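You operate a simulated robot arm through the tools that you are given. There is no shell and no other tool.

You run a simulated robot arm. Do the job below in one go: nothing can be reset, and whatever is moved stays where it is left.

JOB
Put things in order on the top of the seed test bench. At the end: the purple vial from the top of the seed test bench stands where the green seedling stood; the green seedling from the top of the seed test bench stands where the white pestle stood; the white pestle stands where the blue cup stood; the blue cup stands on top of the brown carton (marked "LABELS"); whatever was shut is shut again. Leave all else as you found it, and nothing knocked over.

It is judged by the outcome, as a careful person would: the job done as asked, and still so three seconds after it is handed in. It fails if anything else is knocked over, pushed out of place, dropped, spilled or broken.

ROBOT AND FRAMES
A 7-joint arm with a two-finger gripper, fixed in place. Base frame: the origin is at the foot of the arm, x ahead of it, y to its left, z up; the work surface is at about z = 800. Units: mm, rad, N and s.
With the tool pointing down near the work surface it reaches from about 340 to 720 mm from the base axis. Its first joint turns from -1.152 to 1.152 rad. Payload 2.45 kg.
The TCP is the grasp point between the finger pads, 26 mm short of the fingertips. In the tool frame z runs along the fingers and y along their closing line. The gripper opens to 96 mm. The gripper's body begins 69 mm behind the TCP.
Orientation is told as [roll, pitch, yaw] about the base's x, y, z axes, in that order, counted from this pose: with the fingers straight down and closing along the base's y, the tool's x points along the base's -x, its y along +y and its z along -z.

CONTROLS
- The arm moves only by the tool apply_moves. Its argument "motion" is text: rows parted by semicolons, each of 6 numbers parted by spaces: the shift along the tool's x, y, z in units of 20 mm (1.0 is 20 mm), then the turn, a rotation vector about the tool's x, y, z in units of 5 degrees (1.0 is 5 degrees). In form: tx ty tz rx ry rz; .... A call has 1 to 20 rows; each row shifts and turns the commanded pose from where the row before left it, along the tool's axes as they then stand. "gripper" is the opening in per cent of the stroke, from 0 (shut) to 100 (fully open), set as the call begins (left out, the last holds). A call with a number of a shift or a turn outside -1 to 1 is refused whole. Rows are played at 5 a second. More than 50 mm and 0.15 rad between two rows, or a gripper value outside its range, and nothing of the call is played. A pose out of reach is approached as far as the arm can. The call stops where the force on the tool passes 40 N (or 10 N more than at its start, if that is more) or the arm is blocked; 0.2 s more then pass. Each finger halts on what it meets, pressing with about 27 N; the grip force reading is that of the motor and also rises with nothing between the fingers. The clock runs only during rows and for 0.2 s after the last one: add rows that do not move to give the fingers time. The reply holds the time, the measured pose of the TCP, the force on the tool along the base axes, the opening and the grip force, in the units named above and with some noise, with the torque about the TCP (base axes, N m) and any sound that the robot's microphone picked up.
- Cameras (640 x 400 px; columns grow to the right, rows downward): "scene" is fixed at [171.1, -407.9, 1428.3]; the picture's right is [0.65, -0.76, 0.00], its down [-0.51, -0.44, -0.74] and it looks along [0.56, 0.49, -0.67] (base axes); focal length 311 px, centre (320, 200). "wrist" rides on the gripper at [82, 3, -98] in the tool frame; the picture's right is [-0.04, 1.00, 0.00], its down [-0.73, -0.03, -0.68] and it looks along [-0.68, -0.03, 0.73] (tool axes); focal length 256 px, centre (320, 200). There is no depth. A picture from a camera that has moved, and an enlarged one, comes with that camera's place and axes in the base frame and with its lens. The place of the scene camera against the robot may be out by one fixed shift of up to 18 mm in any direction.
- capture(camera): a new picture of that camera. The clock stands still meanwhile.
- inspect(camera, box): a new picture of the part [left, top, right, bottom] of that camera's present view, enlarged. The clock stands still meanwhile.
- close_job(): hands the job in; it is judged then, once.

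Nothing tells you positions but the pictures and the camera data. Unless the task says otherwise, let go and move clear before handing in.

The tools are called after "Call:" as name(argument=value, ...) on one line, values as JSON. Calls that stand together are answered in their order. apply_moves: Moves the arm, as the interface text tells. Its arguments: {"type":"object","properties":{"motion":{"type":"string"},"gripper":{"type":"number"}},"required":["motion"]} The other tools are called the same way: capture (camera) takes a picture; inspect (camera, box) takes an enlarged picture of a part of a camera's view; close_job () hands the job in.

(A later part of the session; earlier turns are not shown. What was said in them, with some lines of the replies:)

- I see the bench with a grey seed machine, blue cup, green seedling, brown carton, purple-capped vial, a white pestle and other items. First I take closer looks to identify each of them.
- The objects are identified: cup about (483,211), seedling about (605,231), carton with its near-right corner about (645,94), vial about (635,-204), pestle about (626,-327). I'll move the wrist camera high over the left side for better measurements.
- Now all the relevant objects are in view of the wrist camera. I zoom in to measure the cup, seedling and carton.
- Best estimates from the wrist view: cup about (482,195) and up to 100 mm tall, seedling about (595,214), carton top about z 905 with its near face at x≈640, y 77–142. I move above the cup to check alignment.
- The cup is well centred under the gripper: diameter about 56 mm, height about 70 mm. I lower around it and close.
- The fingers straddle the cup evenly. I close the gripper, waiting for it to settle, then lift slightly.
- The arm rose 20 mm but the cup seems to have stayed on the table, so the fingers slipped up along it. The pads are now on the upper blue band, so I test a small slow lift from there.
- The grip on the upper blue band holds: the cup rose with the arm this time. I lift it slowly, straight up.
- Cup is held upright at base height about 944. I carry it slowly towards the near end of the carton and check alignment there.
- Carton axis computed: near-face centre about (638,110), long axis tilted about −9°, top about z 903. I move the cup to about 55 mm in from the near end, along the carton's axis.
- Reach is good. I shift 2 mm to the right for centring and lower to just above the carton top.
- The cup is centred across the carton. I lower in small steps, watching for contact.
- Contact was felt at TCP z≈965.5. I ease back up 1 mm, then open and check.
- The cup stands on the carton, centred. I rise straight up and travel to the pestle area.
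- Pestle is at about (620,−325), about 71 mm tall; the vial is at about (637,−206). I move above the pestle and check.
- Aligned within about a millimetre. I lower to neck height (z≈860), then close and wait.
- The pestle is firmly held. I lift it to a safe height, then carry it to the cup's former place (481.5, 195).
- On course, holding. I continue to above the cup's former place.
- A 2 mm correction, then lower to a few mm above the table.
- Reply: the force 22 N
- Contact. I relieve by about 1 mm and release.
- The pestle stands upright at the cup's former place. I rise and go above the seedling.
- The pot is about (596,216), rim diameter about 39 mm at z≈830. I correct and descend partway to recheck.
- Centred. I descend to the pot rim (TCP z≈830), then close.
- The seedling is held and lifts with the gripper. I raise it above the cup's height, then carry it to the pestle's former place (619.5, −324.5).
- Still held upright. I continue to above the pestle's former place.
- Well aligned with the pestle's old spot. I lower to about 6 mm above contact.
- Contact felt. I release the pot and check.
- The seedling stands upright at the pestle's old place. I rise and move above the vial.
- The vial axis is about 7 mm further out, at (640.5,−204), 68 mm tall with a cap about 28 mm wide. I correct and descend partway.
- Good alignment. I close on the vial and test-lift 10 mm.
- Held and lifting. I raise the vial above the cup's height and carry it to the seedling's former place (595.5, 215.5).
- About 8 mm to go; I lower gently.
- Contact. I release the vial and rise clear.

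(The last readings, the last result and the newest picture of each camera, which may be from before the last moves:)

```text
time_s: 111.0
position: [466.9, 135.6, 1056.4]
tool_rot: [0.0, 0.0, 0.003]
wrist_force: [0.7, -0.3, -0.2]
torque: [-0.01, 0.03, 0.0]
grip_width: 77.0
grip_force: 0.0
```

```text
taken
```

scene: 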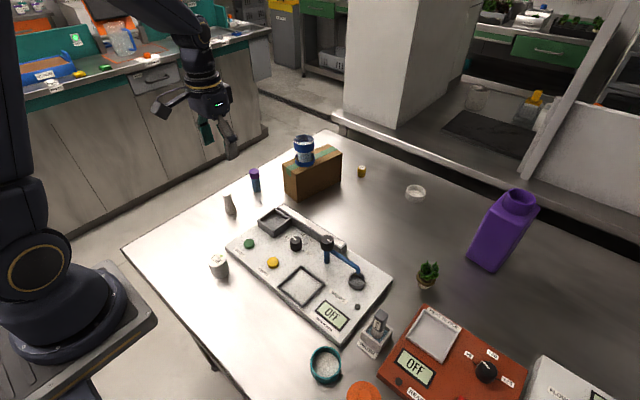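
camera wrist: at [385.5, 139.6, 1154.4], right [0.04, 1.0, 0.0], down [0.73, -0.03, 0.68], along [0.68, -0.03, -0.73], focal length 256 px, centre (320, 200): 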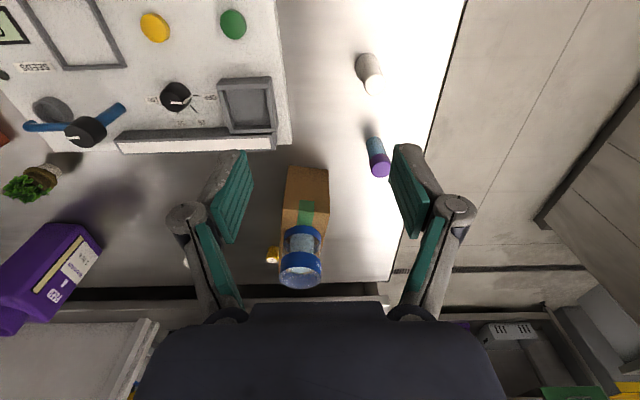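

All four objects appear in place. I take one last close look before handing in.

Call:
inspect(camera="scene", box=[200, 120, 360, 230])

Call:
inspect(camera="scene", box=[340, 150, 560, 320])

```text
3.64 times, centred on (280, 175) of scene
camera zoom: at [171.1, -407.9, 1428.3], right [0.65, -0.76, 0.0], down [-0.51, -0.44, -0.74], along [0.56, 0.49, -0.67], focal length 1131 px, centre (466, 291)
```

zoom: 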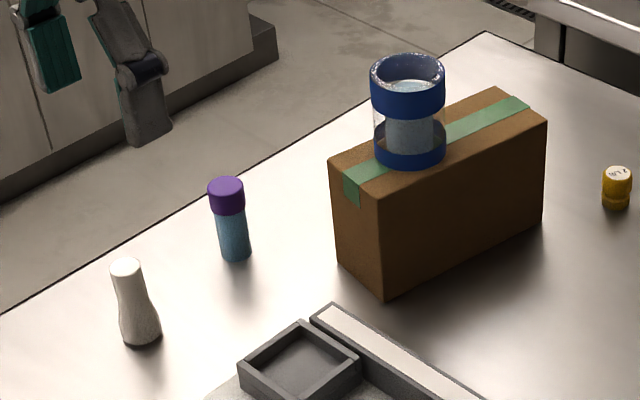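

```text
2.35 times, centred on (450, 235) of scene
camera zoom: at [171.1, -407.9, 1428.3], right [0.65, -0.76, 0.0], down [-0.51, -0.44, -0.74], along [0.56, 0.49, -0.67], focal length 732 px, centre (14, 118)
```

zoom: 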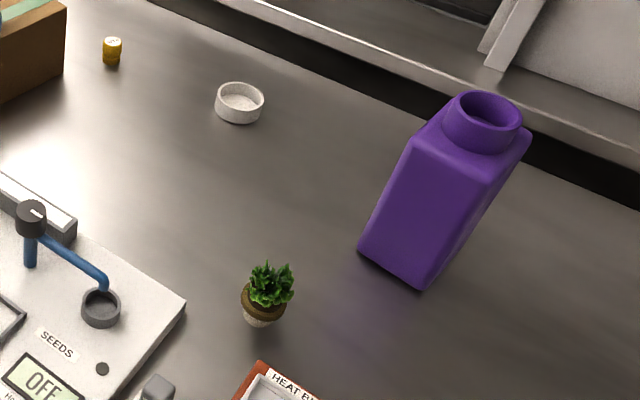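

All four objects stand upright in their target places: the vial at the seedling's spot, the seedling at the pestle's, the pestle at the cup's, and the cup on the carton. Nothing else has moved and the arm is clear, so I hand the job in.

Call:
close_job()

```text
The job is handed in.
```

The job is handed in. In the last pictures, all four objects stood upright where you asked:

- **Purple vial:** stands where the green seedling stood.
- **Green seedling:** stands where the white pestle stood.
- **White pestle:** stands where the blue cup stood.
- **Blue cup:** stands on the near end of the brown carton, centred across its width, because the carton's middle was at the edge of the arm's reach. It still holds its water.

My first grip on the cup slipped. The cup stayed on the table, and I lifted it by its upper blue band instead.

I opened nothing during the job, so there was nothing to shut again. I saw nothing else moved or knocked over. I did not read the "LABELS" mark on the carton, but it was the only brown carton on the bench.
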